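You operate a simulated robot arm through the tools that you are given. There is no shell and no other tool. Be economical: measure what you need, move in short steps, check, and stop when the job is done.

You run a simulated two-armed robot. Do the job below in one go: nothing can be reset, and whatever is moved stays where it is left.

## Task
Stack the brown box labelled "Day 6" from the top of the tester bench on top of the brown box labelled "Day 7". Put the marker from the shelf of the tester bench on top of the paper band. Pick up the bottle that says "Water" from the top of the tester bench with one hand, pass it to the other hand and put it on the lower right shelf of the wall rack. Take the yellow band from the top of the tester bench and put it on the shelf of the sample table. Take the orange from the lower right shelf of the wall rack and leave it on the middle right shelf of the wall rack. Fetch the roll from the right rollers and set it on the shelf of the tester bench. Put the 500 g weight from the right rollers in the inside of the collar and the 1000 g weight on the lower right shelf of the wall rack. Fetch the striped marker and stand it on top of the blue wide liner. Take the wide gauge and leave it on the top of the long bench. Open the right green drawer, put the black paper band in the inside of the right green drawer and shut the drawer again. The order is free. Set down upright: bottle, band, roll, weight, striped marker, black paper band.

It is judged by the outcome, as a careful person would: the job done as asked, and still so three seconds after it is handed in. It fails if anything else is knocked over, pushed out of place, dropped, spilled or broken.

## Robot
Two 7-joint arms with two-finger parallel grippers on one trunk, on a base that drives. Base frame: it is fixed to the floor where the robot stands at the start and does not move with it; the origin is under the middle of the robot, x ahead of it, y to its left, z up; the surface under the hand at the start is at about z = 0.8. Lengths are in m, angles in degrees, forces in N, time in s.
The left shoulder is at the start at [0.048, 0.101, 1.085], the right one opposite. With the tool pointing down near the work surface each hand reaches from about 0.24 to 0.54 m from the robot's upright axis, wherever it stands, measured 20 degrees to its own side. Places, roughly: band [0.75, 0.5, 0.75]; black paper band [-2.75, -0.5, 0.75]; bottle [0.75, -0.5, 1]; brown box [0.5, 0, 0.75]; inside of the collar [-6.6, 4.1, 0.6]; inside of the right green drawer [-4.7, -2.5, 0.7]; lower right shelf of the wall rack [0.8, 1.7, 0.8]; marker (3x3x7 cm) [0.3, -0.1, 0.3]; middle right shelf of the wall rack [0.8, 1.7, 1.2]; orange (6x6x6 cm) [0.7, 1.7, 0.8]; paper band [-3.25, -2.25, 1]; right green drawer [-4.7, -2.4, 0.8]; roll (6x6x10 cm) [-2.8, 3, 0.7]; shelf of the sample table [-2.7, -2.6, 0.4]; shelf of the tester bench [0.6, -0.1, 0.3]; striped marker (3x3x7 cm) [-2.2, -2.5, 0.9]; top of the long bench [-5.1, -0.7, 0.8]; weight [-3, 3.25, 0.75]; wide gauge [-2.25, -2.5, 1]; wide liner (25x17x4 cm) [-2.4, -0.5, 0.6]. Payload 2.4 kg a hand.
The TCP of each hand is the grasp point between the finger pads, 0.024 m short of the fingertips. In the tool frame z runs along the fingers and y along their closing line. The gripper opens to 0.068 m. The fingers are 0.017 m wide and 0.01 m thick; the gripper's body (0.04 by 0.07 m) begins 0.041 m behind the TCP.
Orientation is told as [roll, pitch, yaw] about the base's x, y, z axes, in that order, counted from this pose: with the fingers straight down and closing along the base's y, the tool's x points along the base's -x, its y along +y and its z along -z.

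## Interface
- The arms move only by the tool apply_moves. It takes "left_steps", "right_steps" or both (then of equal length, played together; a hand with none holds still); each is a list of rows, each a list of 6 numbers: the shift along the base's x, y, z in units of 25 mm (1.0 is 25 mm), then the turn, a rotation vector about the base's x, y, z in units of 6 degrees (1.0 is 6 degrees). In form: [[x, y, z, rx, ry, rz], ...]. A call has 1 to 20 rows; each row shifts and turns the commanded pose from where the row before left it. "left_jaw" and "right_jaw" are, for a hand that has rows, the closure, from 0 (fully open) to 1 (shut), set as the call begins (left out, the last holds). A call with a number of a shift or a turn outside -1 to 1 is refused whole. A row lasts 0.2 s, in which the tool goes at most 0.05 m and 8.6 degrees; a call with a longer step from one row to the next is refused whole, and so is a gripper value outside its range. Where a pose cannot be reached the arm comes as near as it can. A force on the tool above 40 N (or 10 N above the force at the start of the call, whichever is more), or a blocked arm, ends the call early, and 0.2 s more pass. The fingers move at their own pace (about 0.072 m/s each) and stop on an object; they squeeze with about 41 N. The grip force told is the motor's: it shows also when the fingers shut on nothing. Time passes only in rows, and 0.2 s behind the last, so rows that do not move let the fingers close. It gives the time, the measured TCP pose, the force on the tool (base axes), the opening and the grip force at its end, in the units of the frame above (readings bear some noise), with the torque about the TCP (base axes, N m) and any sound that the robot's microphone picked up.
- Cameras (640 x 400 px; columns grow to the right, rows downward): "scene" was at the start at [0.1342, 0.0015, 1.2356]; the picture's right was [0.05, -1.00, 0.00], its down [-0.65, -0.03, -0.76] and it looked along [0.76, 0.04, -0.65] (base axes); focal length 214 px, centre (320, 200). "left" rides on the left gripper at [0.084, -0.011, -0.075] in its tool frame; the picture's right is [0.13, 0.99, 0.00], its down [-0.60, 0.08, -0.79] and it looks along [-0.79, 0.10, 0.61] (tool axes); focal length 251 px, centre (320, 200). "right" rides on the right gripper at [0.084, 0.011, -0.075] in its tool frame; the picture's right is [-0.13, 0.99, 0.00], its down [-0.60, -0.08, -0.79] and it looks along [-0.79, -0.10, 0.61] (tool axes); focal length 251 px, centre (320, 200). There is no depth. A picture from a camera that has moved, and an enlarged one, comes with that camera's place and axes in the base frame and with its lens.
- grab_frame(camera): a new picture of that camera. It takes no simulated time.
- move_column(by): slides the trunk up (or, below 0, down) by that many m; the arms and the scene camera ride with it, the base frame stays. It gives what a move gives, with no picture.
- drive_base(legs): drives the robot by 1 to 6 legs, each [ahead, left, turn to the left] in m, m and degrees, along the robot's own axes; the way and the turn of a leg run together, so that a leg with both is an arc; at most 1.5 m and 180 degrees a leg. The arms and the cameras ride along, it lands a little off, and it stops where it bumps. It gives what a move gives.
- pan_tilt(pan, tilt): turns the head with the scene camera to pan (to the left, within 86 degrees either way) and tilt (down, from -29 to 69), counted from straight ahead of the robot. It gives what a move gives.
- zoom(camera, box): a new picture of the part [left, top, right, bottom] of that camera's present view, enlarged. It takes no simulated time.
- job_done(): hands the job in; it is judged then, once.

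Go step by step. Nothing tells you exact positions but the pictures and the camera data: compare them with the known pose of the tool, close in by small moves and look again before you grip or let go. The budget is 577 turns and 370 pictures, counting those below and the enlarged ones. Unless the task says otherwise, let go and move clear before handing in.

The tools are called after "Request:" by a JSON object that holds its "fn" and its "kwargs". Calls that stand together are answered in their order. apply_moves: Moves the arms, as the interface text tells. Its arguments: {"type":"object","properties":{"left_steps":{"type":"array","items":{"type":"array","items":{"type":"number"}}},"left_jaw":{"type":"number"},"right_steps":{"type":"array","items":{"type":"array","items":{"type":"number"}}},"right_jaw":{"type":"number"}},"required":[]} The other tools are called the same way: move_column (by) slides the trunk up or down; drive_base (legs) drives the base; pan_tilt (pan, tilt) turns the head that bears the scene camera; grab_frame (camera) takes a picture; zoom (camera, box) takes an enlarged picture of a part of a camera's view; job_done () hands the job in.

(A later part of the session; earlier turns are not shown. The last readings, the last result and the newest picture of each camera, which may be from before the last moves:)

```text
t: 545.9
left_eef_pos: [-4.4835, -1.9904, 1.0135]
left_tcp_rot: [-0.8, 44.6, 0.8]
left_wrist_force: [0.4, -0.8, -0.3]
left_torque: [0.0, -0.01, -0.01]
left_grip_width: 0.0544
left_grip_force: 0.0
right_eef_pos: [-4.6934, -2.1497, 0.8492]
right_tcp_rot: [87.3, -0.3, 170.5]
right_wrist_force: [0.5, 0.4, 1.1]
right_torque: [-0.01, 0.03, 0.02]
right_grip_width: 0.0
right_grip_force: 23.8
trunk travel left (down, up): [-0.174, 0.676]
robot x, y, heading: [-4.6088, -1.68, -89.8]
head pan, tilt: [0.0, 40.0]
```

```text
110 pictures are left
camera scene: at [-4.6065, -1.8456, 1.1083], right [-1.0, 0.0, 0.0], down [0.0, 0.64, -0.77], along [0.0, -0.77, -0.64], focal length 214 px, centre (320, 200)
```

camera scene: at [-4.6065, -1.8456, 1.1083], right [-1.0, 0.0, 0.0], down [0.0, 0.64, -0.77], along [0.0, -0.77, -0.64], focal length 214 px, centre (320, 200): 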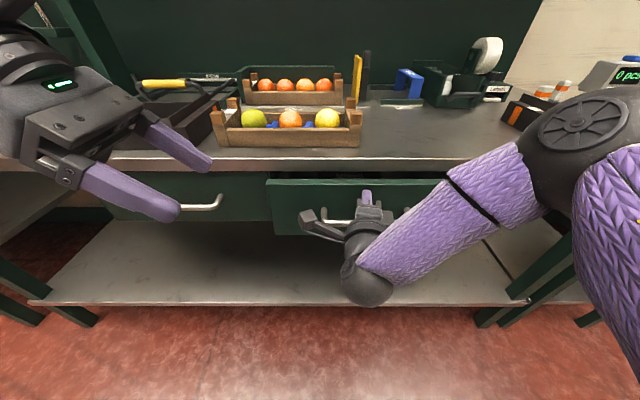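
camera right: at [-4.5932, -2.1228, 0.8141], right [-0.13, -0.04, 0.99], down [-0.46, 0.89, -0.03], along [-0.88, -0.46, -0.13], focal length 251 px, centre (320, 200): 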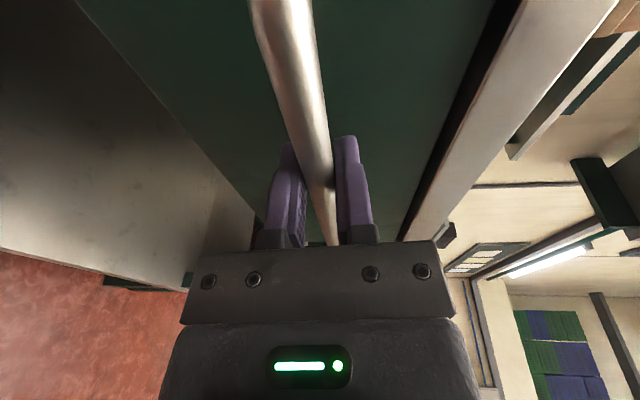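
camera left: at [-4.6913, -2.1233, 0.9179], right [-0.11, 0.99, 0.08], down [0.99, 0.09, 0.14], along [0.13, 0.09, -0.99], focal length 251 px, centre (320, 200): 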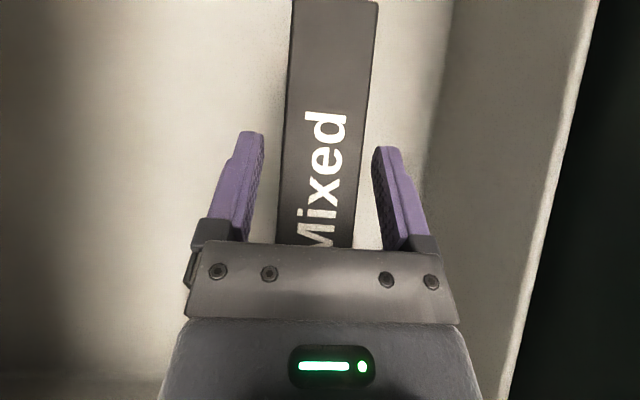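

Request:
{"fn": "drive_base", "kwargs": {"legs": [[0.03, 0, 0]]}}

Request:
{"fn": "drive_base", "kwargs": {"legs": [[0.02, 0, 0]]}}

Request:
{"fn": "grab_frame", "kwargs": {"camera": "scene"}}

```text
t: 546.7
left_eef_pos: [-4.4824, -2.0219, 1.014]
left_tcp_rot: [-0.7, 44.6, 0.7]
left_wrist_force: [-0.1, 0.2, -0.4]
left_torque: [-0.02, 0.03, -0.01]
left_grip_width: 0.0543
left_grip_force: 0.0
right_eef_pos: [-4.6944, -2.1812, 0.8478]
right_tcp_rot: [87.4, -0.4, 170.5]
right_wrist_force: [-0.6, -0.8, 1.1]
right_torque: [0.0, -0.02, 0.01]
right_grip_width: 0.0
right_grip_force: 23.9
trunk travel left (down, up): [-0.174, 0.676]
robot x, y, heading: [-4.6107, -1.7076, -90.0]
head pan, tilt: [0.0, 40.0]
```

```text
t: 547.5
left_eef_pos: [-4.4825, -2.042, 1.0144]
left_tcp_rot: [-0.8, 44.6, 0.6]
left_wrist_force: [0.0, 0.5, -0.1]
left_torque: [0.01, 0.05, -0.02]
left_grip_width: 0.0546
left_grip_force: 0.2
right_eef_pos: [-4.6937, -2.1996, 0.8484]
right_tcp_rot: [87.2, -0.3, 170.4]
right_wrist_force: [1.1, 7.1, -5.4]
right_torque: [0.08, 0.07, 0.0]
right_grip_width: 0.0001
right_grip_force: 23.2
trunk travel left (down, up): [-0.174, 0.676]
robot x, y, heading: [-4.6061, -1.7257, -89.8]
head pan, tilt: [0.0, 40.0]
```

```text
109 pictures are left
camera scene: at [-4.6065, -1.8962, 1.1082], right [-1.0, 0.0, 0.0], down [0.0, 0.64, -0.77], along [0.0, -0.77, -0.64], focal length 214 px, centre (320, 200)
```

scene: 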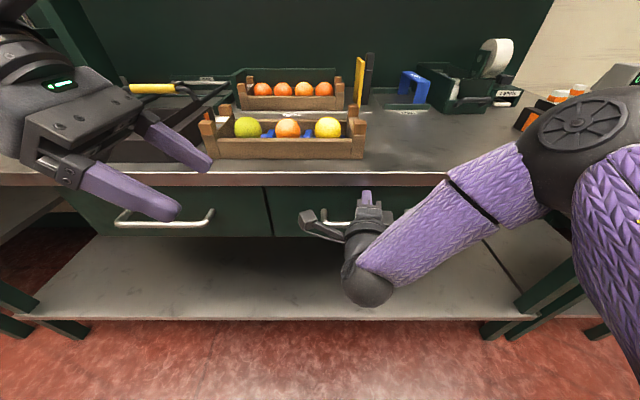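

Request:
{"fn": "drive_base", "kwargs": {"legs": [[0.012, 0, 0]]}}

Request:
{"fn": "zoom", "kwargs": {"camera": "scene", "box": [180, 160, 420, 260]}}

```text
t: 548.3
left_eef_pos: [-4.4827, -2.0431, 1.0145]
left_tcp_rot: [-1.0, 44.5, 0.4]
left_wrist_force: [-0.6, 0.8, 0.1]
left_torque: [-0.02, 0.01, -0.01]
left_grip_width: 0.0544
left_grip_force: 0.1
right_eef_pos: [-4.6941, -2.201, 0.8481]
right_tcp_rot: [87.2, -0.4, 170.6]
right_wrist_force: [-1.0, 23.4, 9.7]
right_torque: [-0.34, -0.06, 0.08]
right_grip_width: 0.0
right_grip_force: 23.7
trunk travel left (down, up): [-0.174, 0.676]
robot x, y, heading: [-4.6114, -1.7317, -89.8]
head pan, tilt: [0.0, 40.0]
stopped in leg 1: the force on the tool passed its limit at 59 N (the readings are from after the stop); the commanded pose is now the measured one
```

```text
2.67 times, centred on (300, 210) of scene
camera zoom: at [-4.607, -1.8979, 1.1089], right [-1.0, 0.0, 0.0], down [0.0, 0.64, -0.77], along [0.0, -0.77, -0.64], focal length 572 px, centre (373, 173)
```

zoom: 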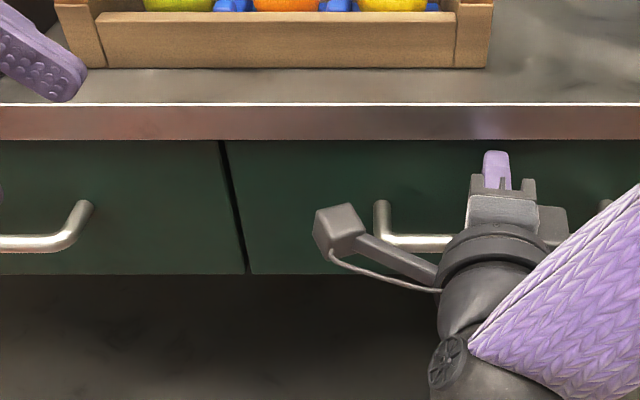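

The drawer is shut against its stop. Now head to the rollers: back off and go around through the gap to the north area.

Request:
{"fn": "drive_base", "kwargs": {"legs": [[-0.3, 0, 0], [0, 0.95, 0], [0, 0, 180], [1.4, 0, 0], [0.5, 0, 0]]}}

Request:
{"fn": "move_column", "kwargs": {"by": 0.2}}

Request:
{"fn": "pan_tilt", "kwargs": {"pan": 0, "tilt": 22}}

Request:
{"fn": "grab_frame", "kwargs": {"camera": "scene"}}

```text
t: 571.3
left_eef_pos: [-3.6914, 0.7724, 1.0142]
left_tcp_rot: [-0.6, 44.5, 178.0]
left_wrist_force: [0.6, 0.8, 0.1]
left_torque: [0.0, 0.04, 0.0]
left_grip_width: 0.0541
left_grip_force: 0.0
right_eef_pos: [-3.4737, 0.9182, 0.8472]
right_tcp_rot: [86.8, -0.6, -12.1]
right_wrist_force: [0.5, -0.4, -0.5]
right_torque: [0.03, -0.02, 0.04]
right_grip_width: 0.0003
right_grip_force: 23.6
trunk travel left (down, up): [-0.174, 0.676]
robot x, y, heading: [-3.5868, 0.458, 87.2]
head pan, tilt: [0.0, 40.0]
```

```text
t: 573.4
left_eef_pos: [-3.6928, 0.7723, 1.2137]
left_tcp_rot: [-0.6, 44.6, 178.0]
left_wrist_force: [-0.4, -0.2, 0.8]
left_torque: [0.08, 0.02, -0.01]
left_grip_width: 0.0543
left_grip_force: 0.1
right_eef_pos: [-3.4753, 0.9185, 1.0463]
right_tcp_rot: [86.7, -0.5, -12.3]
right_wrist_force: [0.1, -0.5, -0.2]
right_torque: [0.01, 0.0, 0.0]
right_grip_width: 0.0002
right_grip_force: 23.9
trunk travel left (down, up): [-0.374, 0.476]
robot x, y, heading: [-3.5819, 0.4572, 87.1]
head pan, tilt: [0.0, 40.0]
```

```text
t: 574.2
left_eef_pos: [-3.6925, 0.7719, 1.2141]
left_tcp_rot: [-0.7, 44.7, 177.9]
left_wrist_force: [0.5, 0.4, 0.0]
left_torque: [0.0, -0.01, -0.02]
left_grip_width: 0.0545
left_grip_force: 0.0
right_eef_pos: [-3.4761, 0.9191, 1.0468]
right_tcp_rot: [86.8, -0.5, -12.4]
right_wrist_force: [-0.3, -0.1, 0.7]
right_torque: [-0.02, 0.0, -0.03]
right_grip_width: 0.0001
right_grip_force: 23.5
trunk travel left (down, up): [-0.374, 0.476]
robot x, y, heading: [-3.5827, 0.4566, 87.3]
head pan, tilt: [0.0, 22.0]
```

```text
107 pictures are left
camera scene: at [-3.5763, 0.5797, 1.3393], right [1.0, -0.05, 0.0], down [-0.02, -0.38, -0.93], along [0.04, 0.93, -0.38], focal length 214 px, centre (320, 200)
```

scene: 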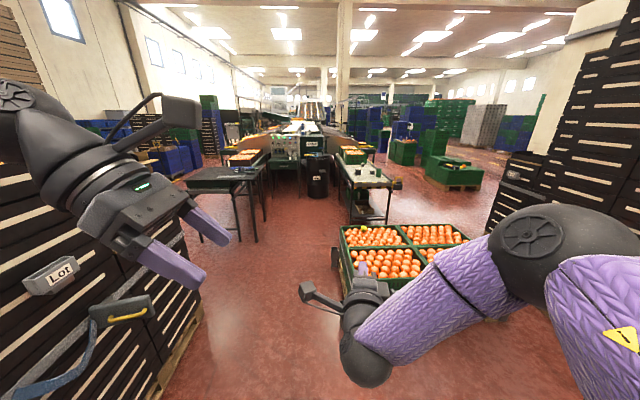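

The right rollers are ahead-right (x≈-3.26…-2.78, y≥2.45). I'll drive up the corridor to about (-3.75, 2.95) and face them (+x).

Request:
{"fn": "drive_base", "kwargs": {"legs": [[1.4, 0.12, 2.7], [1.0, 0, 0], [0, 0, -90]]}}

Request:
{"fn": "pan_tilt", "kwargs": {"pan": 0, "tilt": 38}}

Request:
{"fn": "grab_frame", "kwargs": {"camera": "scene"}}

```text
t: 589.9
left_eef_pos: [-3.3618, 2.986, 1.2141]
left_tcp_rot: [-0.7, 44.6, 90.7]
left_wrist_force: [0.8, -0.9, -0.5]
left_torque: [0.03, 0.0, -0.01]
left_grip_width: 0.0545
left_grip_force: 0.2
right_eef_pos: [-3.2054, 2.7766, 1.0462]
right_tcp_rot: [86.8, -0.5, -99.6]
right_wrist_force: [-0.3, 0.5, 1.0]
right_torque: [0.05, 0.0, 0.0]
right_grip_width: 0.0
right_grip_force: 22.9
trunk travel left (down, up): [-0.374, 0.476]
robot x, y, heading: [-3.6734, 2.8617, 0.0]
head pan, tilt: [0.0, 22.0]
```

```text
t: 590.7
left_eef_pos: [-3.3631, 2.9862, 1.2122]
left_tcp_rot: [-0.7, 44.7, 90.8]
left_wrist_force: [-0.3, 0.1, 0.1]
left_torque: [0.01, 0.01, 0.04]
left_grip_width: 0.0546
left_grip_force: 0.1
right_eef_pos: [-3.2062, 2.7758, 1.0481]
right_tcp_rot: [86.7, -0.5, -99.6]
right_wrist_force: [0.6, -0.3, 0.1]
right_torque: [0.03, 0.06, 0.02]
right_grip_width: 0.0001
right_grip_force: 23.6
trunk travel left (down, up): [-0.374, 0.476]
robot x, y, heading: [-3.6768, 2.8598, -0.1]
head pan, tilt: [0.0, 38.0]
```

```text
106 pictures are left
camera scene: at [-3.5519, 2.859, 1.3143], right [0.0, -1.0, 0.0], down [-0.62, 0.0, -0.79], along [0.79, 0.0, -0.62], focal length 214 px, centre (320, 200)
```

scene: 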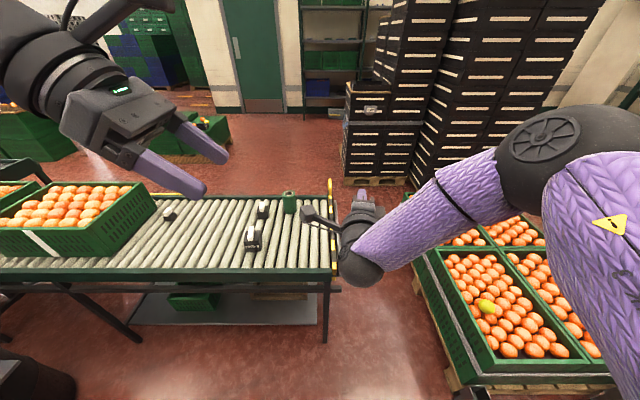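

Request:
{"fn": "zoom", "kwargs": {"camera": "scene", "box": [130, 170, 350, 300]}}

```text
2.91 times, centred on (240, 235) of scene
camera zoom: at [-3.5519, 2.859, 1.3143], right [0.0, -1.0, 0.0], down [-0.62, 0.0, -0.79], along [0.79, 0.0, -0.62], focal length 624 px, centre (553, 98)
```

zoom: 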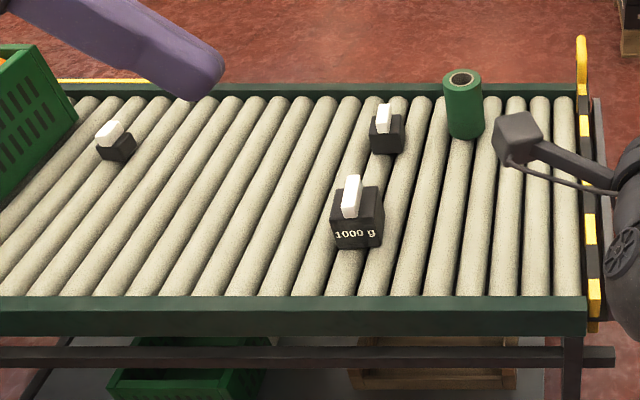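

Conveyor shows the 1000 g weight, two smaller weights and the green roll. I'll reorient both hands to lean toward +x with cameras on top to read labels.

Request:
{"fn": "apply_moves", "kwargs": {"left_steps": [[0, 0, 0, 0, 0, 0.99], [0, 0, 0, 0, 0, 0.99], [0, 0, 0, 0, 0, 0.99], [0, 0, 0, 0, 0, 0.99], [0, 0, 0, 0, 0, 0.99], [0, 0, 0, 0, 0, 0.99], [0, 0, 0, 0, 0, 0.99], [0, 0, 0, 0, 0, 0.99], [0, 0, 0, 0, 0, 0.99], [0, 0, 0, 0, 0, 0.99], [0, 0, 0, 0, 0, 0.99], [0, 0, 0, 0, 0, 0.99], [0, 0, 0, 0, 0, 0.99], [0, 0, 0, 0, 0, 0.99], [0, 0, 0, 0, 0, 0.99]], "right_steps": [[0, 0, 0, 0.986, -0.169, -0.05], [0, 0, 0, 0.986, -0.169, -0.05], [0, 0, 0, 0.986, -0.169, -0.05], [0, 0, 0, 0.986, -0.169, -0.05], [0, 0, 0, 0.986, -0.169, -0.05], [0, 0, 0, 0.986, -0.169, -0.05], [0, 0, 0, 0.986, -0.169, -0.05], [0, 0, 0, 0.986, -0.169, -0.05], [0, 0, 0, 0.986, -0.169, -0.05], [0, 0, 0, 0.986, -0.169, -0.05], [0, 0, 0, 0.986, -0.169, -0.05], [0, 0, 0, 0.986, -0.169, -0.05], [0, 0, 0, 0.986, -0.169, -0.05], [0, 0, 0, 0.986, -0.169, -0.05], [0, 0, 0, 0.986, -0.169, -0.05]]}}

Request:
{"fn": "apply_moves", "kwargs": {"right_steps": [[-0.3, 0, 0, 0.168, 0.986, 0], [-0.3, 0, 0, 0.168, 0.986, 0], [-0.3, 0, 0, 0.168, 0.986, 0], [-0.3, 0, 0, 0.168, 0.986, 0], [-0.3, 0, 0, 0.168, 0.986, 0], [-0.3, 0, 0, 0.168, 0.986, 0], [-0.3, 0, 0, 0.168, 0.986, 0], [0, 0, 0, 0, 0, 0.8], [0, 0, 0, 0, 0, 0.8]], "left_steps": [[0, 0, -0.5, 0, 0, 0], [0, 0, -0.5, 0, 0, 0], [0, 0, -0.5, 0, 0, 0], [0, 0, -0.5, 0, 0, 0], [0, 0, 0, 0, 0, 0], [0, 0, 0, 0, 0, 0], [0, 0, 0, 0, 0, 0], [0, 0, 0, 0, 0, 0], [0, 0, 0, 0, 0, 0]]}}

Request:
{"fn": "grab_frame", "kwargs": {"camera": "left"}}

Request:
{"fn": "grab_frame", "kwargs": {"camera": "scene"}}

```text
t: 593.9
left_eef_pos: [-3.3624, 2.9855, 1.2138]
left_tcp_rot: [-0.7, 44.6, 179.9]
left_wrist_force: [0.1, -1.2, -0.5]
left_torque: [-0.03, 0.01, 0.0]
left_grip_width: 0.0545
left_grip_force: 0.0
right_eef_pos: [-3.2046, 2.7768, 1.0479]
right_tcp_rot: [3.5, 87.0, 173.8]
right_wrist_force: [0.9, 0.0, 0.0]
right_torque: [0.03, -0.01, -0.04]
right_grip_width: 0.0001
right_grip_force: 23.6
trunk travel left (down, up): [-0.374, 0.476]
robot x, y, heading: [-3.677, 2.8622, 0.0]
head pan, tilt: [0.0, 38.0]
```

```text
t: 595.9
left_eef_pos: [-3.3618, 2.9867, 1.1646]
left_tcp_rot: [-0.8, 44.7, 179.9]
left_wrist_force: [-0.2, -0.2, 0.0]
left_torque: [0.02, -0.01, -0.04]
left_grip_width: 0.0544
left_grip_force: 0.0
right_eef_pos: [-3.2575, 2.7741, 1.0479]
right_tcp_rot: [-0.1, 45.2, -179.6]
right_wrist_force: [-0.2, -0.2, 0.1]
right_torque: [-0.02, -0.02, 0.0]
right_grip_width: 0.0001
right_grip_force: 23.6
trunk travel left (down, up): [-0.374, 0.476]
robot x, y, heading: [-3.6788, 2.8575, -0.0]
head pan, tilt: [0.0, 38.0]
```

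```text
104 pictures are left
camera left: at [-3.3543, 2.9951, 1.2755], right [0.1, -0.99, 0.08], down [-0.99, -0.09, 0.14], along [-0.13, -0.09, -0.99], focal length 251 px, centre (320, 200)
```

left: 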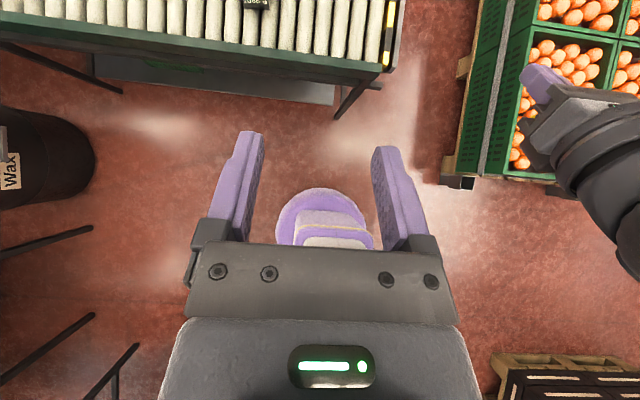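

```text
103 pictures are left
camera scene: at [-3.552, 2.8588, 1.3142], right [0.0, -1.0, 0.0], down [-0.62, 0.0, -0.79], along [0.79, 0.0, -0.62], focal length 214 px, centre (320, 200)
```

scene: 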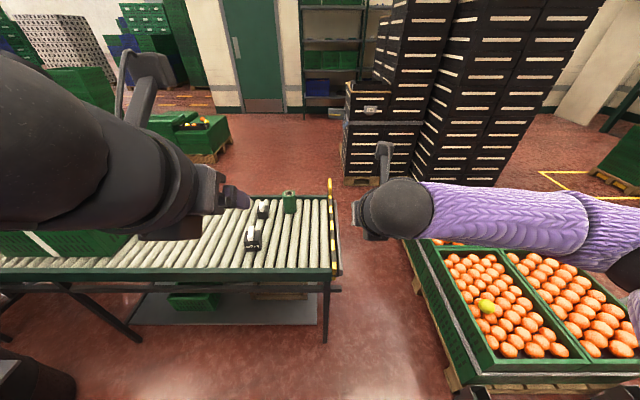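

Request:
{"fn": "drive_base", "kwargs": {"legs": [[0.28, 0.16, 0]]}}

Request:
{"fn": "grab_frame", "kwargs": {"camera": "left"}}

```text
t: 598.0
left_eef_pos: [-3.0817, 3.1495, 1.1639]
left_tcp_rot: [-0.7, 44.6, -179.8]
left_wrist_force: [-0.3, 0.3, 0.7]
left_torque: [0.02, -0.01, 0.0]
left_grip_width: 0.0542
left_grip_force: 0.0
right_eef_pos: [-2.9778, 2.9392, 1.0468]
right_tcp_rot: [0.0, 45.1, -179.3]
right_wrist_force: [-0.5, 0.0, -0.5]
right_torque: [0.02, -0.02, -0.02]
right_grip_width: 0.0001
right_grip_force: 23.6
trunk travel left (down, up): [-0.374, 0.476]
robot x, y, heading: [-3.3962, 3.0239, 0.3]
head pan, tilt: [0.0, 38.0]
```

```text
102 pictures are left
camera left: at [-3.0751, 3.1578, 1.2753], right [0.1, -0.99, 0.08], down [-0.99, -0.09, 0.14], along [-0.13, -0.1, -0.99], focal length 251 px, centre (320, 200)
```

left: 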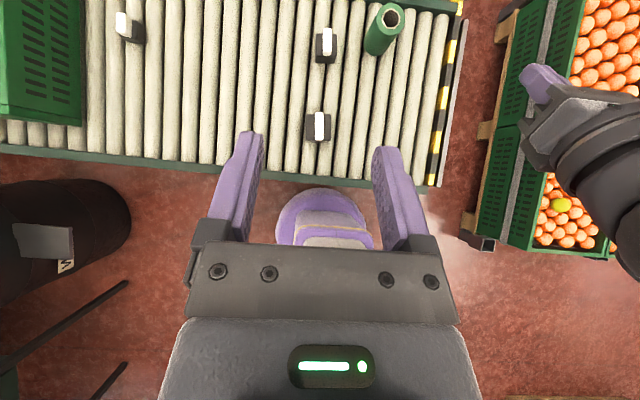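

Request:
{"fn": "zoom", "kwargs": {"camera": "left", "box": [280, 0, 420, 160]}}

Request:
{"fn": "zoom", "kwargs": {"camera": "scene", "box": [150, 150, 400, 300]}}

```text
2.50 times, centred on (350, 80) of left
camera zoom: at [-3.0751, 3.1578, 1.2753], right [0.1, -0.99, 0.08], down [-0.99, -0.09, 0.14], along [-0.13, -0.1, -0.99], focal length 629 px, centre (245, 500)
```

zoom: 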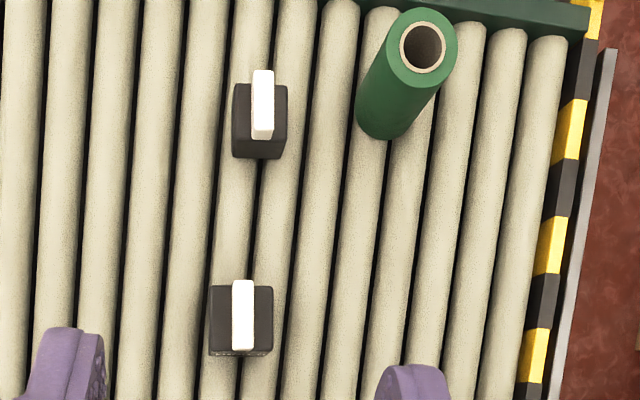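

```text
2.56 times, centred on (275, 225) of scene
camera zoom: at [-3.272, 3.0202, 1.3142], right [0.01, -1.0, 0.0], down [-0.62, 0.0, -0.79], along [0.79, 0.0, -0.62], focal length 549 px, centre (435, 136)
```

zoom: 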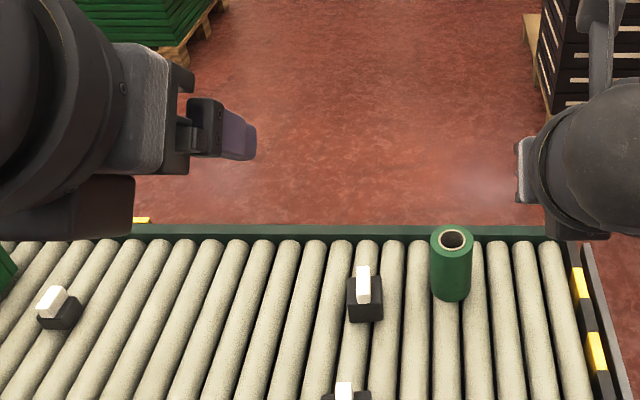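

Request:
{"fn": "zoom", "kwargs": {"camera": "scene", "box": [160, 255, 190, 285]}}

Request:
{"fn": "zoom", "kwargs": {"camera": "scene", "box": [275, 245, 310, 285]}}

```text
13.33 times, centred on (175, 270) of scene
camera zoom: at [-3.272, 3.0202, 1.3142], right [0.01, -1.0, 0.0], down [-0.62, 0.0, -0.79], along [0.79, 0.0, -0.62], focal length 2860 px, centre (2253, -733)
```

zoom: 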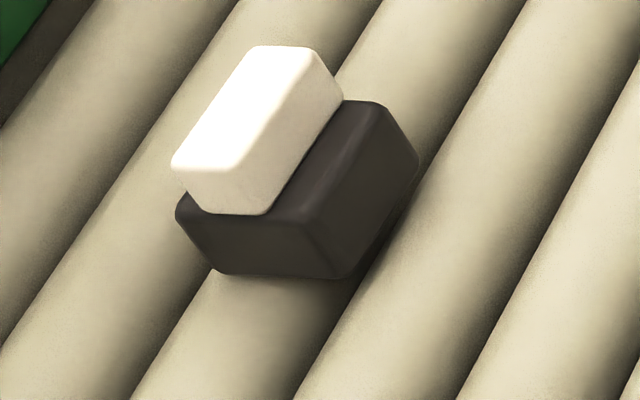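

```text
10.00 times, centred on (292, 265) of scene
camera zoom: at [-3.272, 3.0202, 1.3142], right [0.01, -1.0, 0.0], down [-0.62, 0.0, -0.79], along [0.79, 0.0, -0.62], focal length 2145 px, centre (595, -450)
```

zoom: 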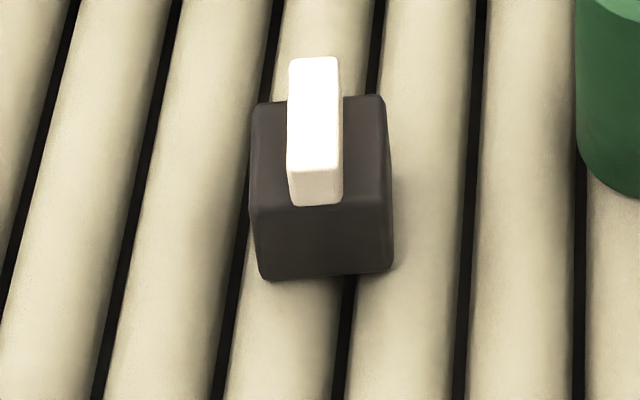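

The mid-size cube at about (-2.80, 3.12) should be the 500 g; lifting will confirm by force. Lower the trunk, raise the right hand, and approach with the left.

Request:
{"fn": "apply_moves", "kwargs": {"right_steps": [[-0.5, -0.3, 1, 0, 0, 0], [-0.5, -0.3, 1, 0, 0, 0], [-0.5, -0.3, 1, 0, 0, 0], [-0.5, -0.3, 1, 0, 0, 0], [-0.5, -0.3, 1, 0, 0, 0], [-0.5, -0.3, 1, 0, 0, 0]]}}

Request:
{"fn": "drive_base", "kwargs": {"legs": [[0.06, 0, 0]]}}

Request:
{"fn": "move_column", "kwargs": {"by": -0.24}}

Request:
{"fn": "apply_moves", "kwargs": {"left_steps": [[0.8, -0.1, -0.5, 0, 0, 0], [0.8, -0.1, -0.5, 0, 0, 0], [0.8, -0.1, -0.5, 0, 0, 0], [0.8, -0.1, -0.5, 0, 0, 0], [0.8, -0.1, -0.5, 0, 0, 0], [0.8, -0.1, -0.5, 0, 0, 0], [0.8, -0.2, -0.5, 0, 0, 0], [0.5, -0.2, -0.5, 0, 0, 0]]}}

Request:
{"fn": "grab_frame", "kwargs": {"camera": "left"}}

```text
t: 599.5
left_eef_pos: [-3.0828, 3.1478, 1.1634]
left_tcp_rot: [-0.7, 44.7, -180.0]
left_wrist_force: [0.0, -0.8, 0.5]
left_torque: [0.01, 0.0, -0.01]
left_grip_width: 0.0543
left_grip_force: 0.1
right_eef_pos: [-3.0529, 2.8952, 1.1974]
right_tcp_rot: [0.0, 45.3, -179.2]
right_wrist_force: [0.6, 0.3, 0.3]
right_torque: [0.02, 0.02, 0.04]
right_grip_width: 0.0
right_grip_force: 23.3
trunk travel left (down, up): [-0.374, 0.476]
robot x, y, heading: [-3.3982, 3.0191, 0.4]
head pan, tilt: [0.0, 38.0]
```

```text
t: 600.4
left_eef_pos: [-3.0219, 3.1491, 1.1645]
left_tcp_rot: [-0.7, 44.5, -179.8]
left_wrist_force: [0.2, -0.6, 0.2]
left_torque: [-0.01, 0.01, 0.02]
left_grip_width: 0.0546
left_grip_force: 0.0
right_eef_pos: [-2.9899, 2.8953, 1.1969]
right_tcp_rot: [-0.1, 45.0, -179.4]
right_wrist_force: [0.9, 0.8, 0.0]
right_torque: [0.0, 0.01, -0.03]
right_grip_width: 0.0
right_grip_force: 23.9
trunk travel left (down, up): [-0.374, 0.476]
robot x, y, heading: [-3.3347, 3.0175, 0.6]
head pan, tilt: [0.0, 38.0]
```

```text
t: 602.9
left_eef_pos: [-2.9992, 3.1503, 0.8975]
left_tcp_rot: [-0.7, 38.7, -179.8]
left_wrist_force: [-0.4, -0.2, -0.1]
left_torque: [0.02, -0.01, -0.01]
left_grip_width: 0.0545
left_grip_force: 0.1
right_eef_pos: [-2.9933, 2.8956, 0.9556]
right_tcp_rot: [-0.1, 45.2, -179.2]
right_wrist_force: [-1.2, -0.6, 0.1]
right_torque: [0.01, -0.04, -0.03]
right_grip_width: 0.0002
right_grip_force: 23.7
trunk travel left (down, up): [-0.134, 0.716]
robot x, y, heading: [-3.3335, 3.0222, 0.2]
head pan, tilt: [0.0, 38.0]
```

```text
t: 604.7
left_eef_pos: [-2.8444, 3.1231, 0.7959]
left_tcp_rot: [-0.8, 38.7, -179.8]
left_wrist_force: [0.1, -0.7, 0.2]
left_torque: [0.02, 0.01, -0.03]
left_grip_width: 0.0543
left_grip_force: 0.2
right_eef_pos: [-2.9916, 2.8959, 0.9561]
right_tcp_rot: [-0.2, 45.1, -179.4]
right_wrist_force: [-0.1, 0.0, -0.3]
right_torque: [0.04, -0.03, -0.02]
right_grip_width: 0.0
right_grip_force: 23.6
trunk travel left (down, up): [-0.134, 0.716]
robot x, y, heading: [-3.3344, 3.0215, 0.3]
head pan, tilt: [0.0, 38.0]
```

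```text
97 pictures are left
camera left: at [-2.826, 3.1332, 0.9064], right [0.11, -0.99, 0.07], down [-0.97, -0.09, 0.24], along [-0.23, -0.09, -0.97], focal length 251 px, centre (320, 200)
```

left: 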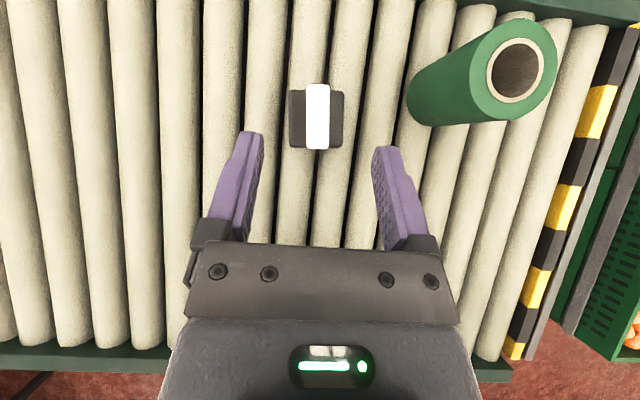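

Request:
{"fn": "apply_moves", "kwargs": {"left_steps": [[0.5, 0, -0.8, 0, 0, 0], [0.5, 0, -0.8, 0, 0, 0], [0.5, 0, -0.8, 0, 0, 0], [0, 0, -0.6, 0, 0, 0]]}}

Request:
{"fn": "grab_frame", "kwargs": {"camera": "left"}}

Request:
{"fn": "zoom", "kwargs": {"camera": "scene", "box": [220, 170, 380, 300]}}

```text
t: 605.7
left_eef_pos: [-2.8161, 3.1361, 0.7268]
left_tcp_rot: [-0.7, 38.7, -179.9]
left_wrist_force: [-0.2, 0.3, 0.1]
left_torque: [0.02, -0.01, 0.0]
left_grip_width: 0.0544
left_grip_force: 0.1
left hand out of reach, approached as far as the arm can: row 3, 4
right_eef_pos: [-2.9907, 2.8957, 0.9563]
right_tcp_rot: [0.0, 45.2, -179.3]
right_wrist_force: [-0.2, 0.6, 0.5]
right_torque: [0.02, 0.02, -0.05]
right_grip_width: 0.0001
right_grip_force: 24.0
trunk travel left (down, up): [-0.134, 0.716]
robot x, y, heading: [-3.3317, 3.0221, 0.3]
head pan, tilt: [0.0, 38.0]
```

```text
96 pictures are left
camera left: at [-2.7981, 3.146, 0.8374], right [0.11, -0.99, 0.07], down [-0.97, -0.09, 0.24], along [-0.23, -0.1, -0.97], focal length 251 px, centre (320, 200)
```

left: 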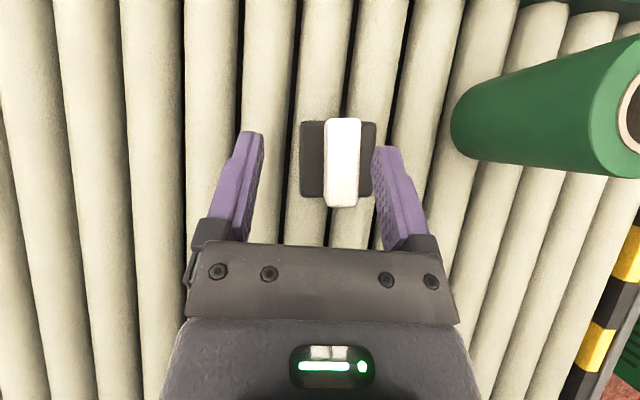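

```text
3.08 times, centred on (300, 235) of scene
camera zoom: at [-3.1555, 3.0208, 1.0702], right [0.01, -1.0, 0.0], down [-0.62, 0.0, -0.79], along [0.79, 0.01, -0.62], focal length 660 px, centre (382, 92)
```

zoom: 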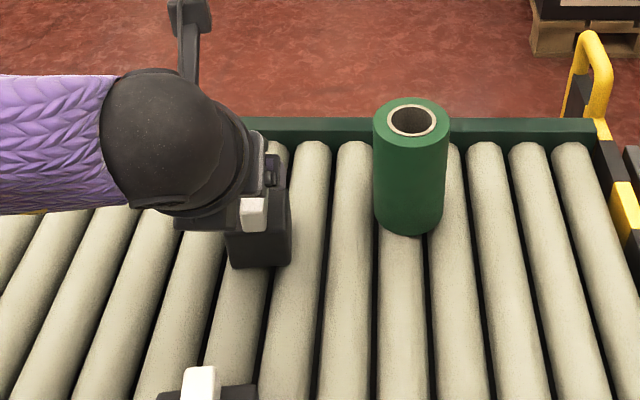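

Request:
{"fn": "drive_base", "kwargs": {"legs": [[0.008, -0.0155, 0]]}}

Request:
{"fn": "move_column", "kwargs": {"by": -0.03}}

Request:
{"fn": "grab_frame", "kwargs": {"camera": "left"}}

```text
t: 606.5
left_eef_pos: [-2.8075, 3.1202, 0.7273]
left_tcp_rot: [-0.7, 38.7, -179.7]
left_wrist_force: [-1.0, 0.4, -0.3]
left_torque: [-0.01, 0.04, -0.01]
left_grip_width: 0.0545
left_grip_force: 0.2
right_eef_pos: [-2.9838, 2.8808, 0.9564]
right_tcp_rot: [-0.1, 45.2, -179.4]
right_wrist_force: [0.0, 0.6, 0.9]
right_torque: [0.02, 0.0, 0.02]
right_grip_width: 0.0
right_grip_force: 24.3
trunk travel left (down, up): [-0.134, 0.716]
robot x, y, heading: [-3.3267, 3.005, 0.4]
head pan, tilt: [0.0, 38.0]
```

```text
t: 607.2
left_eef_pos: [-2.8077, 3.1205, 0.6983]
left_tcp_rot: [-0.7, 38.7, -179.9]
left_wrist_force: [1.0, -0.4, -0.5]
left_torque: [-0.02, 0.0, 0.01]
left_grip_width: 0.0543
left_grip_force: 0.0
right_eef_pos: [-2.9839, 2.8805, 0.9268]
right_tcp_rot: [-0.2, 45.2, -179.3]
right_wrist_force: [0.0, 0.7, 0.2]
right_torque: [-0.02, 0.0, 0.0]
right_grip_width: 0.0
right_grip_force: 23.5
trunk travel left (down, up): [-0.104, 0.746]
robot x, y, heading: [-3.3251, 3.0073, 0.5]
head pan, tilt: [0.0, 38.0]
```

```text
94 pictures are left
camera left: at [-2.7898, 3.1304, 0.8079], right [0.11, -0.99, 0.07], down [-0.97, -0.09, 0.24], along [-0.23, -0.1, -0.97], focal length 251 px, centre (320, 200)
```

left: 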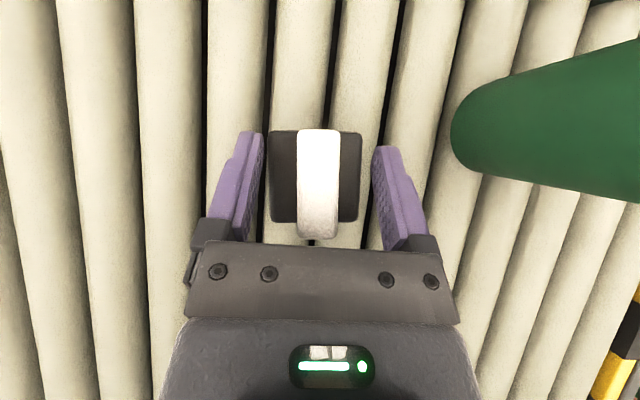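

Request:
{"fn": "apply_moves", "kwargs": {"left_jaw": 1, "left_steps": [[0, 0, 0, 0, 0, 0], [0, 0, 0, 0, 0, 0], [0, 0, 0, 0, 0, 0]]}}

Request:
{"fn": "move_column", "kwargs": {"by": 0.15}}

Request:
{"fn": "grab_frame", "kwargs": {"camera": "left"}}

```text
t: 608.0
left_eef_pos: [-2.8082, 3.1206, 0.6975]
left_tcp_rot: [-0.7, 38.8, -179.8]
left_wrist_force: [-0.1, -0.4, 0.7]
left_torque: [-0.19, 0.01, 0.05]
left_grip_width: 0.0476
left_grip_force: 40.7
right_eef_pos: [-2.9837, 2.8805, 0.9274]
right_tcp_rot: [0.0, 45.2, -179.3]
right_wrist_force: [0.6, 0.5, -0.5]
right_torque: [0.01, 0.0, -0.01]
right_grip_width: 0.0
right_grip_force: 23.4
trunk travel left (down, up): [-0.104, 0.746]
robot x, y, heading: [-3.3218, 3.0051, 0.6]
head pan, tilt: [0.0, 38.0]
```

```text
t: 609.8
left_eef_pos: [-2.8154, 3.1216, 0.8926]
left_tcp_rot: [-0.7, 44.4, -179.9]
left_wrist_force: [-0.1, -1.1, -4.8]
left_torque: [0.0, 0.02, 0.02]
left_grip_width: 0.0475
left_grip_force: 40.7
right_eef_pos: [-2.9829, 2.8803, 1.0759]
right_tcp_rot: [-0.1, 45.1, -179.3]
right_wrist_force: [0.1, -0.6, 0.1]
right_torque: [0.0, -0.03, -0.01]
right_grip_width: 0.0
right_grip_force: 23.3
trunk travel left (down, up): [-0.254, 0.596]
robot x, y, heading: [-3.3281, 3.0062, 0.5]
head pan, tilt: [0.0, 38.0]
```

```text
93 pictures are left
camera left: at [-2.8075, 3.1305, 1.0048], right [0.1, -0.99, 0.08], down [-0.99, -0.09, 0.14], along [-0.14, -0.1, -0.99], focal length 251 px, centre (320, 200)
```

left: 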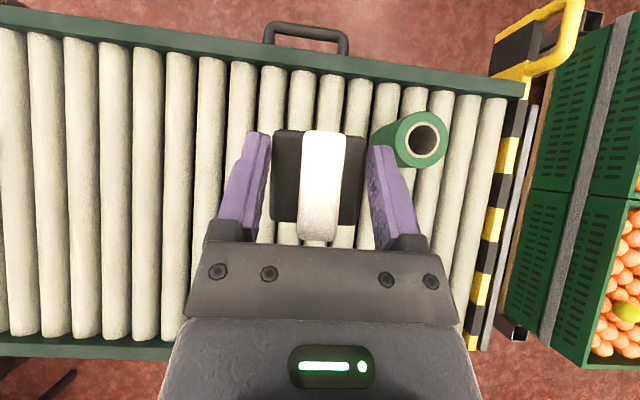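

Force confirms 500 g (≈4.8 N). Now to the collar near (-6.6, 4.1): back out and look west for a route.

Request:
{"fn": "drive_base", "kwargs": {"legs": [[-0.45, 0, 0], [0, -0.75, 0], [0, 0, 180]]}}

Request:
{"fn": "pan_tilt", "kwargs": {"pan": -15, "tilt": 20}}

Request:
{"fn": "grab_frame", "kwargs": {"camera": "scene"}}

```text
t: 623.6
left_eef_pos: [-4.2634, 2.1135, 0.8932]
left_tcp_rot: [-0.8, 44.4, 4.0]
left_wrist_force: [-0.1, -0.1, -4.8]
left_torque: [-0.01, -0.02, -0.02]
left_grip_width: 0.0477
left_grip_force: 41.1
right_eef_pos: [-4.1131, 2.3667, 1.0776]
right_tcp_rot: [-0.1, 45.2, 4.5]
right_wrist_force: [-0.6, -0.1, 0.6]
right_torque: [0.01, 0.02, -0.01]
right_grip_width: 0.0
right_grip_force: 23.8
trunk travel left (down, up): [-0.254, 0.596]
robot x, y, heading: [-3.7624, 2.2594, -175.7]
head pan, tilt: [0.0, 38.0]
```

```text
t: 624.4
left_eef_pos: [-4.2642, 2.1147, 0.8928]
left_tcp_rot: [-0.7, 44.4, 4.0]
left_wrist_force: [-0.3, -0.3, -4.7]
left_torque: [0.02, -0.01, 0.0]
left_grip_width: 0.0474
left_grip_force: 40.9
right_eef_pos: [-4.1126, 2.3655, 1.0765]
right_tcp_rot: [-0.2, 45.1, 4.6]
right_wrist_force: [0.3, -0.2, -1.4]
right_torque: [0.0, 0.0, -0.02]
right_grip_width: 0.0
right_grip_force: 24.0
trunk travel left (down, up): [-0.254, 0.596]
robot x, y, heading: [-3.7598, 2.259, -175.8]
head pan, tilt: [-15.0, 20.0]
```

```text
92 pictures are left
camera scene: at [-3.911, 2.2721, 1.2211], right [0.19, 0.98, 0.0], down [0.34, -0.06, -0.94], along [-0.92, 0.18, -0.34], focal length 214 px, centre (320, 200)
```

scene: 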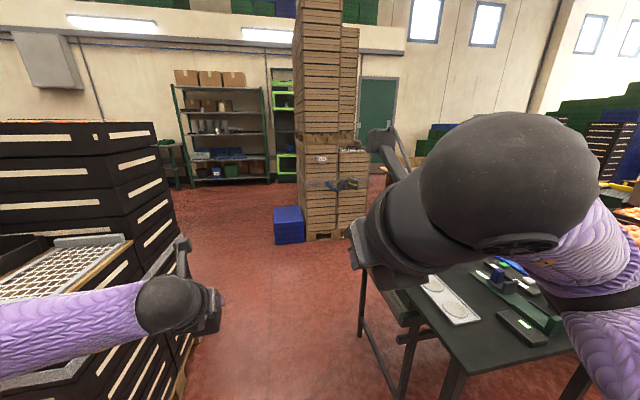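

Request:
{"fn": "drive_base", "kwargs": {"legs": [[0, 0, -4.2], [1.5, 0.03, 0], [0, 0, -90]]}}

Request:
{"fn": "pan_tilt", "kwargs": {"pan": 25, "tilt": 22}}

Request:
{"fn": "grab_frame", "kwargs": {"camera": "scene"}}

```text
refused: leg 2 is longer than a leg can be; nothing moved
```

```text
t: 625.5
left_eef_pos: [-4.263, 2.1131, 0.8926]
left_tcp_rot: [-0.7, 44.5, 4.1]
left_wrist_force: [0.3, 0.8, -3.7]
left_torque: [0.01, 0.02, -0.01]
left_grip_width: 0.0475
left_grip_force: 41.0
right_eef_pos: [-4.1132, 2.3647, 1.0772]
right_tcp_rot: [-0.1, 45.3, 4.5]
right_wrist_force: [0.1, 0.0, -0.5]
right_torque: [-0.01, -0.01, 0.01]
right_grip_width: 0.0
right_grip_force: 23.4
trunk travel left (down, up): [-0.254, 0.596]
robot x, y, heading: [-3.7586, 2.2591, -175.8]
head pan, tilt: [25.0, 22.0]
```

```text
91 pictures are left
camera scene: at [-3.9006, 2.2095, 1.2179], right [-0.49, 0.87, 0.0], down [0.33, 0.18, -0.93], along [-0.81, -0.45, -0.38], focal length 214 px, centre (320, 200)
```

scene: 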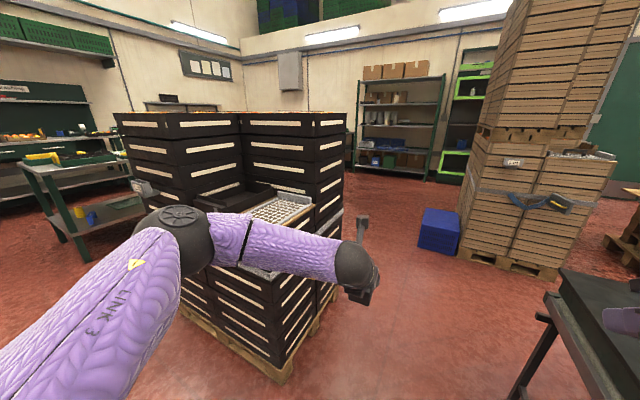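

Request:
{"fn": "drive_base", "kwargs": {"legs": [[0, 0, -4.2], [1.45, -0.03, 0], [0, 0, -90]]}}

Request:
{"fn": "pan_tilt", "kwargs": {"pan": 25, "tilt": 25}}

Request:
{"fn": "grab_frame", "kwargs": {"camera": "scene"}}

```text
t: 636.9
left_eef_pos: [-5.3113, 2.815, 0.893]
left_tcp_rot: [-0.7, 44.4, -90.5]
left_wrist_force: [-0.7, 1.1, -5.0]
left_torque: [-0.01, 0.0, -0.04]
left_grip_width: 0.0474
left_grip_force: 41.2
right_eef_pos: [-5.0717, 2.643, 1.076]
right_tcp_rot: [-0.1, 45.3, -90.1]
right_wrist_force: [-0.2, -0.3, 0.6]
right_torque: [0.03, 0.04, 0.0]
right_grip_width: 0.0
right_grip_force: 23.6
trunk travel left (down, up): [-0.254, 0.596]
robot x, y, heading: [-5.2021, 2.3023, 89.7]
head pan, tilt: [25.0, 22.0]
```

```text
t: 637.5
left_eef_pos: [-5.3105, 2.8147, 0.8922]
left_tcp_rot: [-0.7, 44.5, -90.6]
left_wrist_force: [-0.8, -0.4, -4.8]
left_torque: [-0.01, 0.0, -0.01]
left_grip_width: 0.0474
left_grip_force: 41.1
right_eef_pos: [-5.073, 2.6435, 1.0767]
right_tcp_rot: [-0.1, 45.2, -90.1]
right_wrist_force: [-0.1, -0.1, -0.2]
right_torque: [0.0, -0.01, -0.02]
right_grip_width: 0.0
right_grip_force: 23.1
trunk travel left (down, up): [-0.254, 0.596]
robot x, y, heading: [-5.2045, 2.2973, 89.7]
head pan, tilt: [25.0, 25.0]
```

```text
90 pictures are left
camera scene: at [-5.2405, 2.443, 1.2131], right [0.91, 0.42, 0.0], down [0.18, -0.38, -0.91], along [-0.38, 0.82, -0.42], focal length 214 px, centre (320, 200)
```

scene: 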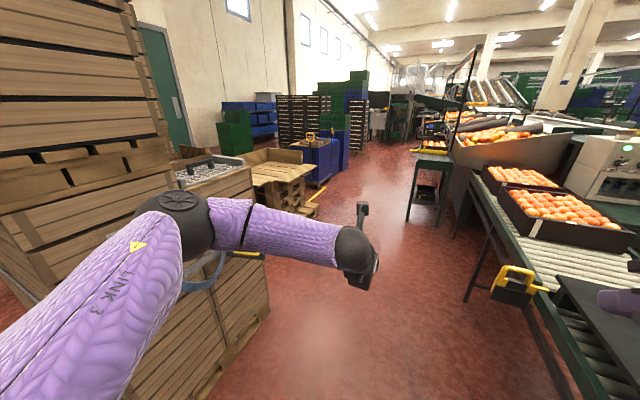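

The collar is the wooden pallet collar at front-left. Drive up alongside and turn to face it.

Request:
{"fn": "drive_base", "kwargs": {"legs": [[1.45, 0, 0], [0.3, 0, 0], [0, 0, 90]]}}

Request:
{"fn": "pan_tilt", "kwargs": {"pan": 0, "tilt": 30}}

Request:
{"fn": "grab_frame", "kwargs": {"camera": "scene"}}

```text
t: 650.1
left_eef_pos: [-5.7263, 3.9301, 0.8933]
left_tcp_rot: [-0.7, 44.4, -1.0]
left_wrist_force: [-0.2, -0.6, -5.3]
left_torque: [0.06, -0.01, 0.01]
left_grip_width: 0.0475
left_grip_force: 40.0
right_eef_pos: [-5.5543, 4.1673, 1.0767]
right_tcp_rot: [-0.1, 45.2, -0.5]
right_wrist_force: [0.5, -0.2, -0.1]
right_torque: [0.01, 0.01, 0.0]
right_grip_width: 0.0
right_grip_force: 23.6
trunk travel left (down, up): [-0.254, 0.596]
robot x, y, heading: [-5.2133, 4.0335, 179.4]
head pan, tilt: [25.0, 25.0]
```

```text
t: 651.0
left_eef_pos: [-5.7279, 3.9297, 0.8935]
left_tcp_rot: [-0.7, 44.4, -1.0]
left_wrist_force: [0.2, 0.0, -5.3]
left_torque: [0.02, 0.0, 0.0]
left_grip_width: 0.0476
left_grip_force: 41.3
right_eef_pos: [-5.5538, 4.1673, 1.0759]
right_tcp_rot: [-0.1, 45.3, -0.5]
right_wrist_force: [0.7, -0.4, -0.7]
right_torque: [0.03, 0.01, -0.02]
right_grip_width: 0.0
right_grip_force: 23.3
trunk travel left (down, up): [-0.254, 0.596]
robot x, y, heading: [-5.2176, 4.0296, 179.3]
head pan, tilt: [0.0, 30.0]
```

```text
89 pictures are left
camera scene: at [-5.3623, 4.0327, 1.2051], right [0.01, 1.0, 0.0], down [0.5, -0.01, -0.87], along [-0.87, 0.01, -0.5], focal length 214 px, centre (320, 200)
```

scene: 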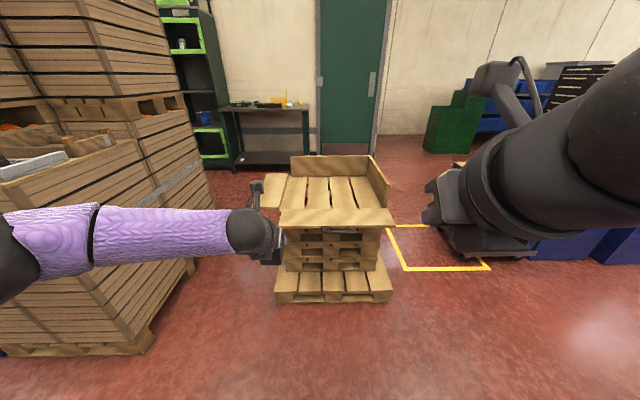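

Collar interior is at about (-6.54, 4.1), floor z≈0.6. Drive up so the left hand is above it.

Request:
{"fn": "drive_base", "kwargs": {"legs": [[0.66, -0.17, 0.6]]}}

Request:
{"fn": "grab_frame", "kwargs": {"camera": "left"}}

Request:
{"fn": "grab_frame", "kwargs": {"camera": "scene"}}

```text
t: 654.7
left_eef_pos: [-6.3807, 4.0939, 0.893]
left_tcp_rot: [-0.6, 44.4, 0.0]
left_wrist_force: [-0.1, -0.5, -4.3]
left_torque: [0.0, 0.0, 0.0]
left_grip_width: 0.0474
left_grip_force: 41.2
right_eef_pos: [-6.2119, 4.3343, 1.0768]
right_tcp_rot: [0.0, 45.2, 0.5]
right_wrist_force: [-0.4, 0.3, -0.3]
right_torque: [0.0, -0.01, 0.02]
right_grip_width: 0.0
right_grip_force: 23.5
trunk travel left (down, up): [-0.254, 0.596]
robot x, y, heading: [-5.8668, 4.2028, -179.6]
head pan, tilt: [0.0, 30.0]
```

```text
88 pictures are left
camera left: at [-6.3879, 4.0834, 1.0049], right [-0.1, 0.99, 0.08], down [0.99, 0.09, 0.14], along [0.14, 0.09, -0.99], focal length 251 px, centre (320, 200)
```

left: 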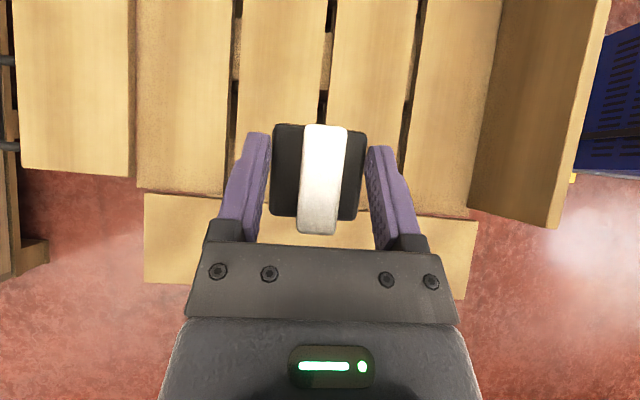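

```text
87 pictures are left
camera scene: at [-6.0175, 4.2033, 1.2051], right [0.0, 1.0, 0.0], down [0.5, 0.0, -0.87], along [-0.87, 0.0, -0.5], focal length 214 px, centre (320, 200)
```

scene: 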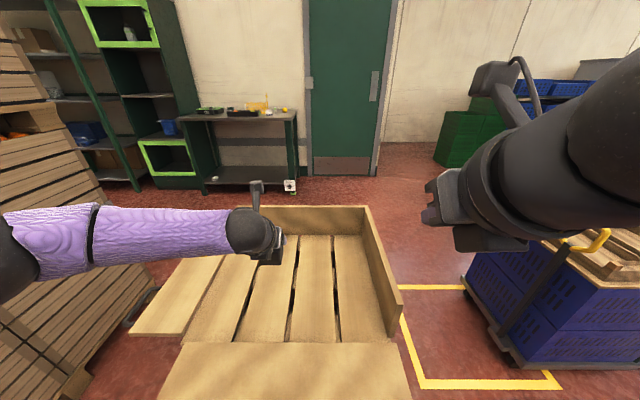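

Inside floor is slatted with walls around; target (-6.48, 4.06) on a slat. Level the weight (pitch 38.7°), move in and lower.

Request:
{"fn": "apply_moves", "kwargs": {"left_steps": [[-0.8, -0.3, -0.5, 0, -0.5, 0], [-0.8, -0.3, -0.5, 0, -0.45, 0], [-0.8, -0.4, -0.5, 0, 0, 0], [-0.8, -0.4, -0.5, 0, 0, 0], [-0.6, 0, -0.5, 0, 0, 0]]}}

Request:
{"fn": "move_column", "kwargs": {"by": -0.1}}

Request:
{"fn": "grab_frame", "kwargs": {"camera": "left"}}

```text
t: 655.9
left_eef_pos: [-6.4175, 4.0188, 0.858]
left_tcp_rot: [-0.6, 38.7, -0.1]
left_wrist_force: [-0.6, 0.3, -4.8]
left_torque: [-0.01, -0.01, 0.0]
left_grip_width: 0.0476
left_grip_force: 41.0
left hand out of reach, approached as far as the arm can: row 1, 2, 3, 4, 5
right_eef_pos: [-6.211, 4.334, 1.0758]
right_tcp_rot: [0.0, 45.1, 0.5]
right_wrist_force: [0.1, 0.2, 0.4]
right_torque: [-0.03, 0.0, -0.04]
right_grip_width: 0.0003
right_grip_force: 23.5
trunk travel left (down, up): [-0.254, 0.596]
robot x, y, heading: [-5.8702, 4.205, -179.7]
head pan, tilt: [0.0, 30.0]
```

```text
t: 657.2
left_eef_pos: [-6.4173, 4.0199, 0.7581]
left_tcp_rot: [-0.7, 38.8, 0.1]
left_wrist_force: [0.5, 0.2, -5.1]
left_torque: [-0.02, 0.02, 0.02]
left_grip_width: 0.0475
left_grip_force: 40.5
right_eef_pos: [-6.2114, 4.3341, 0.977]
right_tcp_rot: [-0.1, 45.2, 0.5]
right_wrist_force: [0.1, 0.2, 0.7]
right_torque: [-0.01, 0.01, 0.01]
right_grip_width: 0.0
right_grip_force: 23.8
trunk travel left (down, up): [-0.154, 0.696]
robot x, y, heading: [-5.8686, 4.2057, -179.8]
head pan, tilt: [0.0, 30.0]
```

```text
86 pictures are left
camera left: at [-6.4357, 4.0091, 0.869], right [-0.11, 0.99, 0.07], down [0.97, 0.09, 0.24], along [0.23, 0.1, -0.97], focal length 251 px, centre (320, 200)
```

left: 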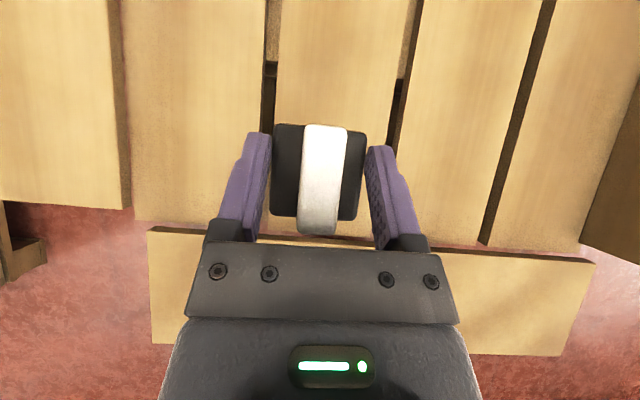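

Request:
{"fn": "drive_base", "kwargs": {"legs": [[0.065, 0, 0]]}}

Request:
{"fn": "move_column", "kwargs": {"by": -0.06}}

Request:
{"fn": "grab_frame", "kwargs": {"camera": "left"}}

```text
t: 658.2
left_eef_pos: [-6.4818, 4.0189, 0.7577]
left_tcp_rot: [-0.7, 38.6, 0.1]
left_wrist_force: [0.0, -0.2, -4.6]
left_torque: [0.01, 0.02, 0.02]
left_grip_width: 0.0476
left_grip_force: 40.9
right_eef_pos: [-6.2751, 4.3336, 0.9764]
right_tcp_rot: [0.0, 45.2, 0.5]
right_wrist_force: [-0.1, 0.3, 0.1]
right_torque: [0.02, 0.01, -0.01]
right_grip_width: 0.0003
right_grip_force: 23.3
trunk travel left (down, up): [-0.154, 0.696]
robot x, y, heading: [-5.9357, 4.2096, -179.7]
head pan, tilt: [0.0, 30.0]
```

```text
t: 659.2
left_eef_pos: [-6.481, 4.02, 0.6992]
left_tcp_rot: [-0.6, 38.7, 0.0]
left_wrist_force: [-0.3, 0.0, -4.8]
left_torque: [-0.02, 0.02, 0.02]
left_grip_width: 0.0475
left_grip_force: 41.3
right_eef_pos: [-6.2757, 4.3342, 0.9155]
right_tcp_rot: [-0.2, 45.2, 0.4]
right_wrist_force: [0.6, -0.2, -0.3]
right_torque: [0.0, 0.04, 0.0]
right_grip_width: 0.0001
right_grip_force: 24.1
trunk travel left (down, up): [-0.094, 0.756]
robot x, y, heading: [-5.9353, 4.2073, -179.7]
head pan, tilt: [0.0, 30.0]
```

```text
85 pictures are left
camera left: at [-6.5, 4.0087, 0.809], right [-0.11, 0.99, 0.07], down [0.97, 0.09, 0.24], along [0.23, 0.09, -0.97], focal length 251 px, centre (320, 200)
```

left: 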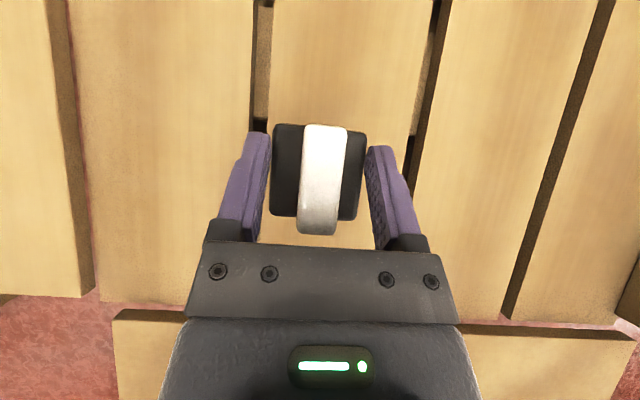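

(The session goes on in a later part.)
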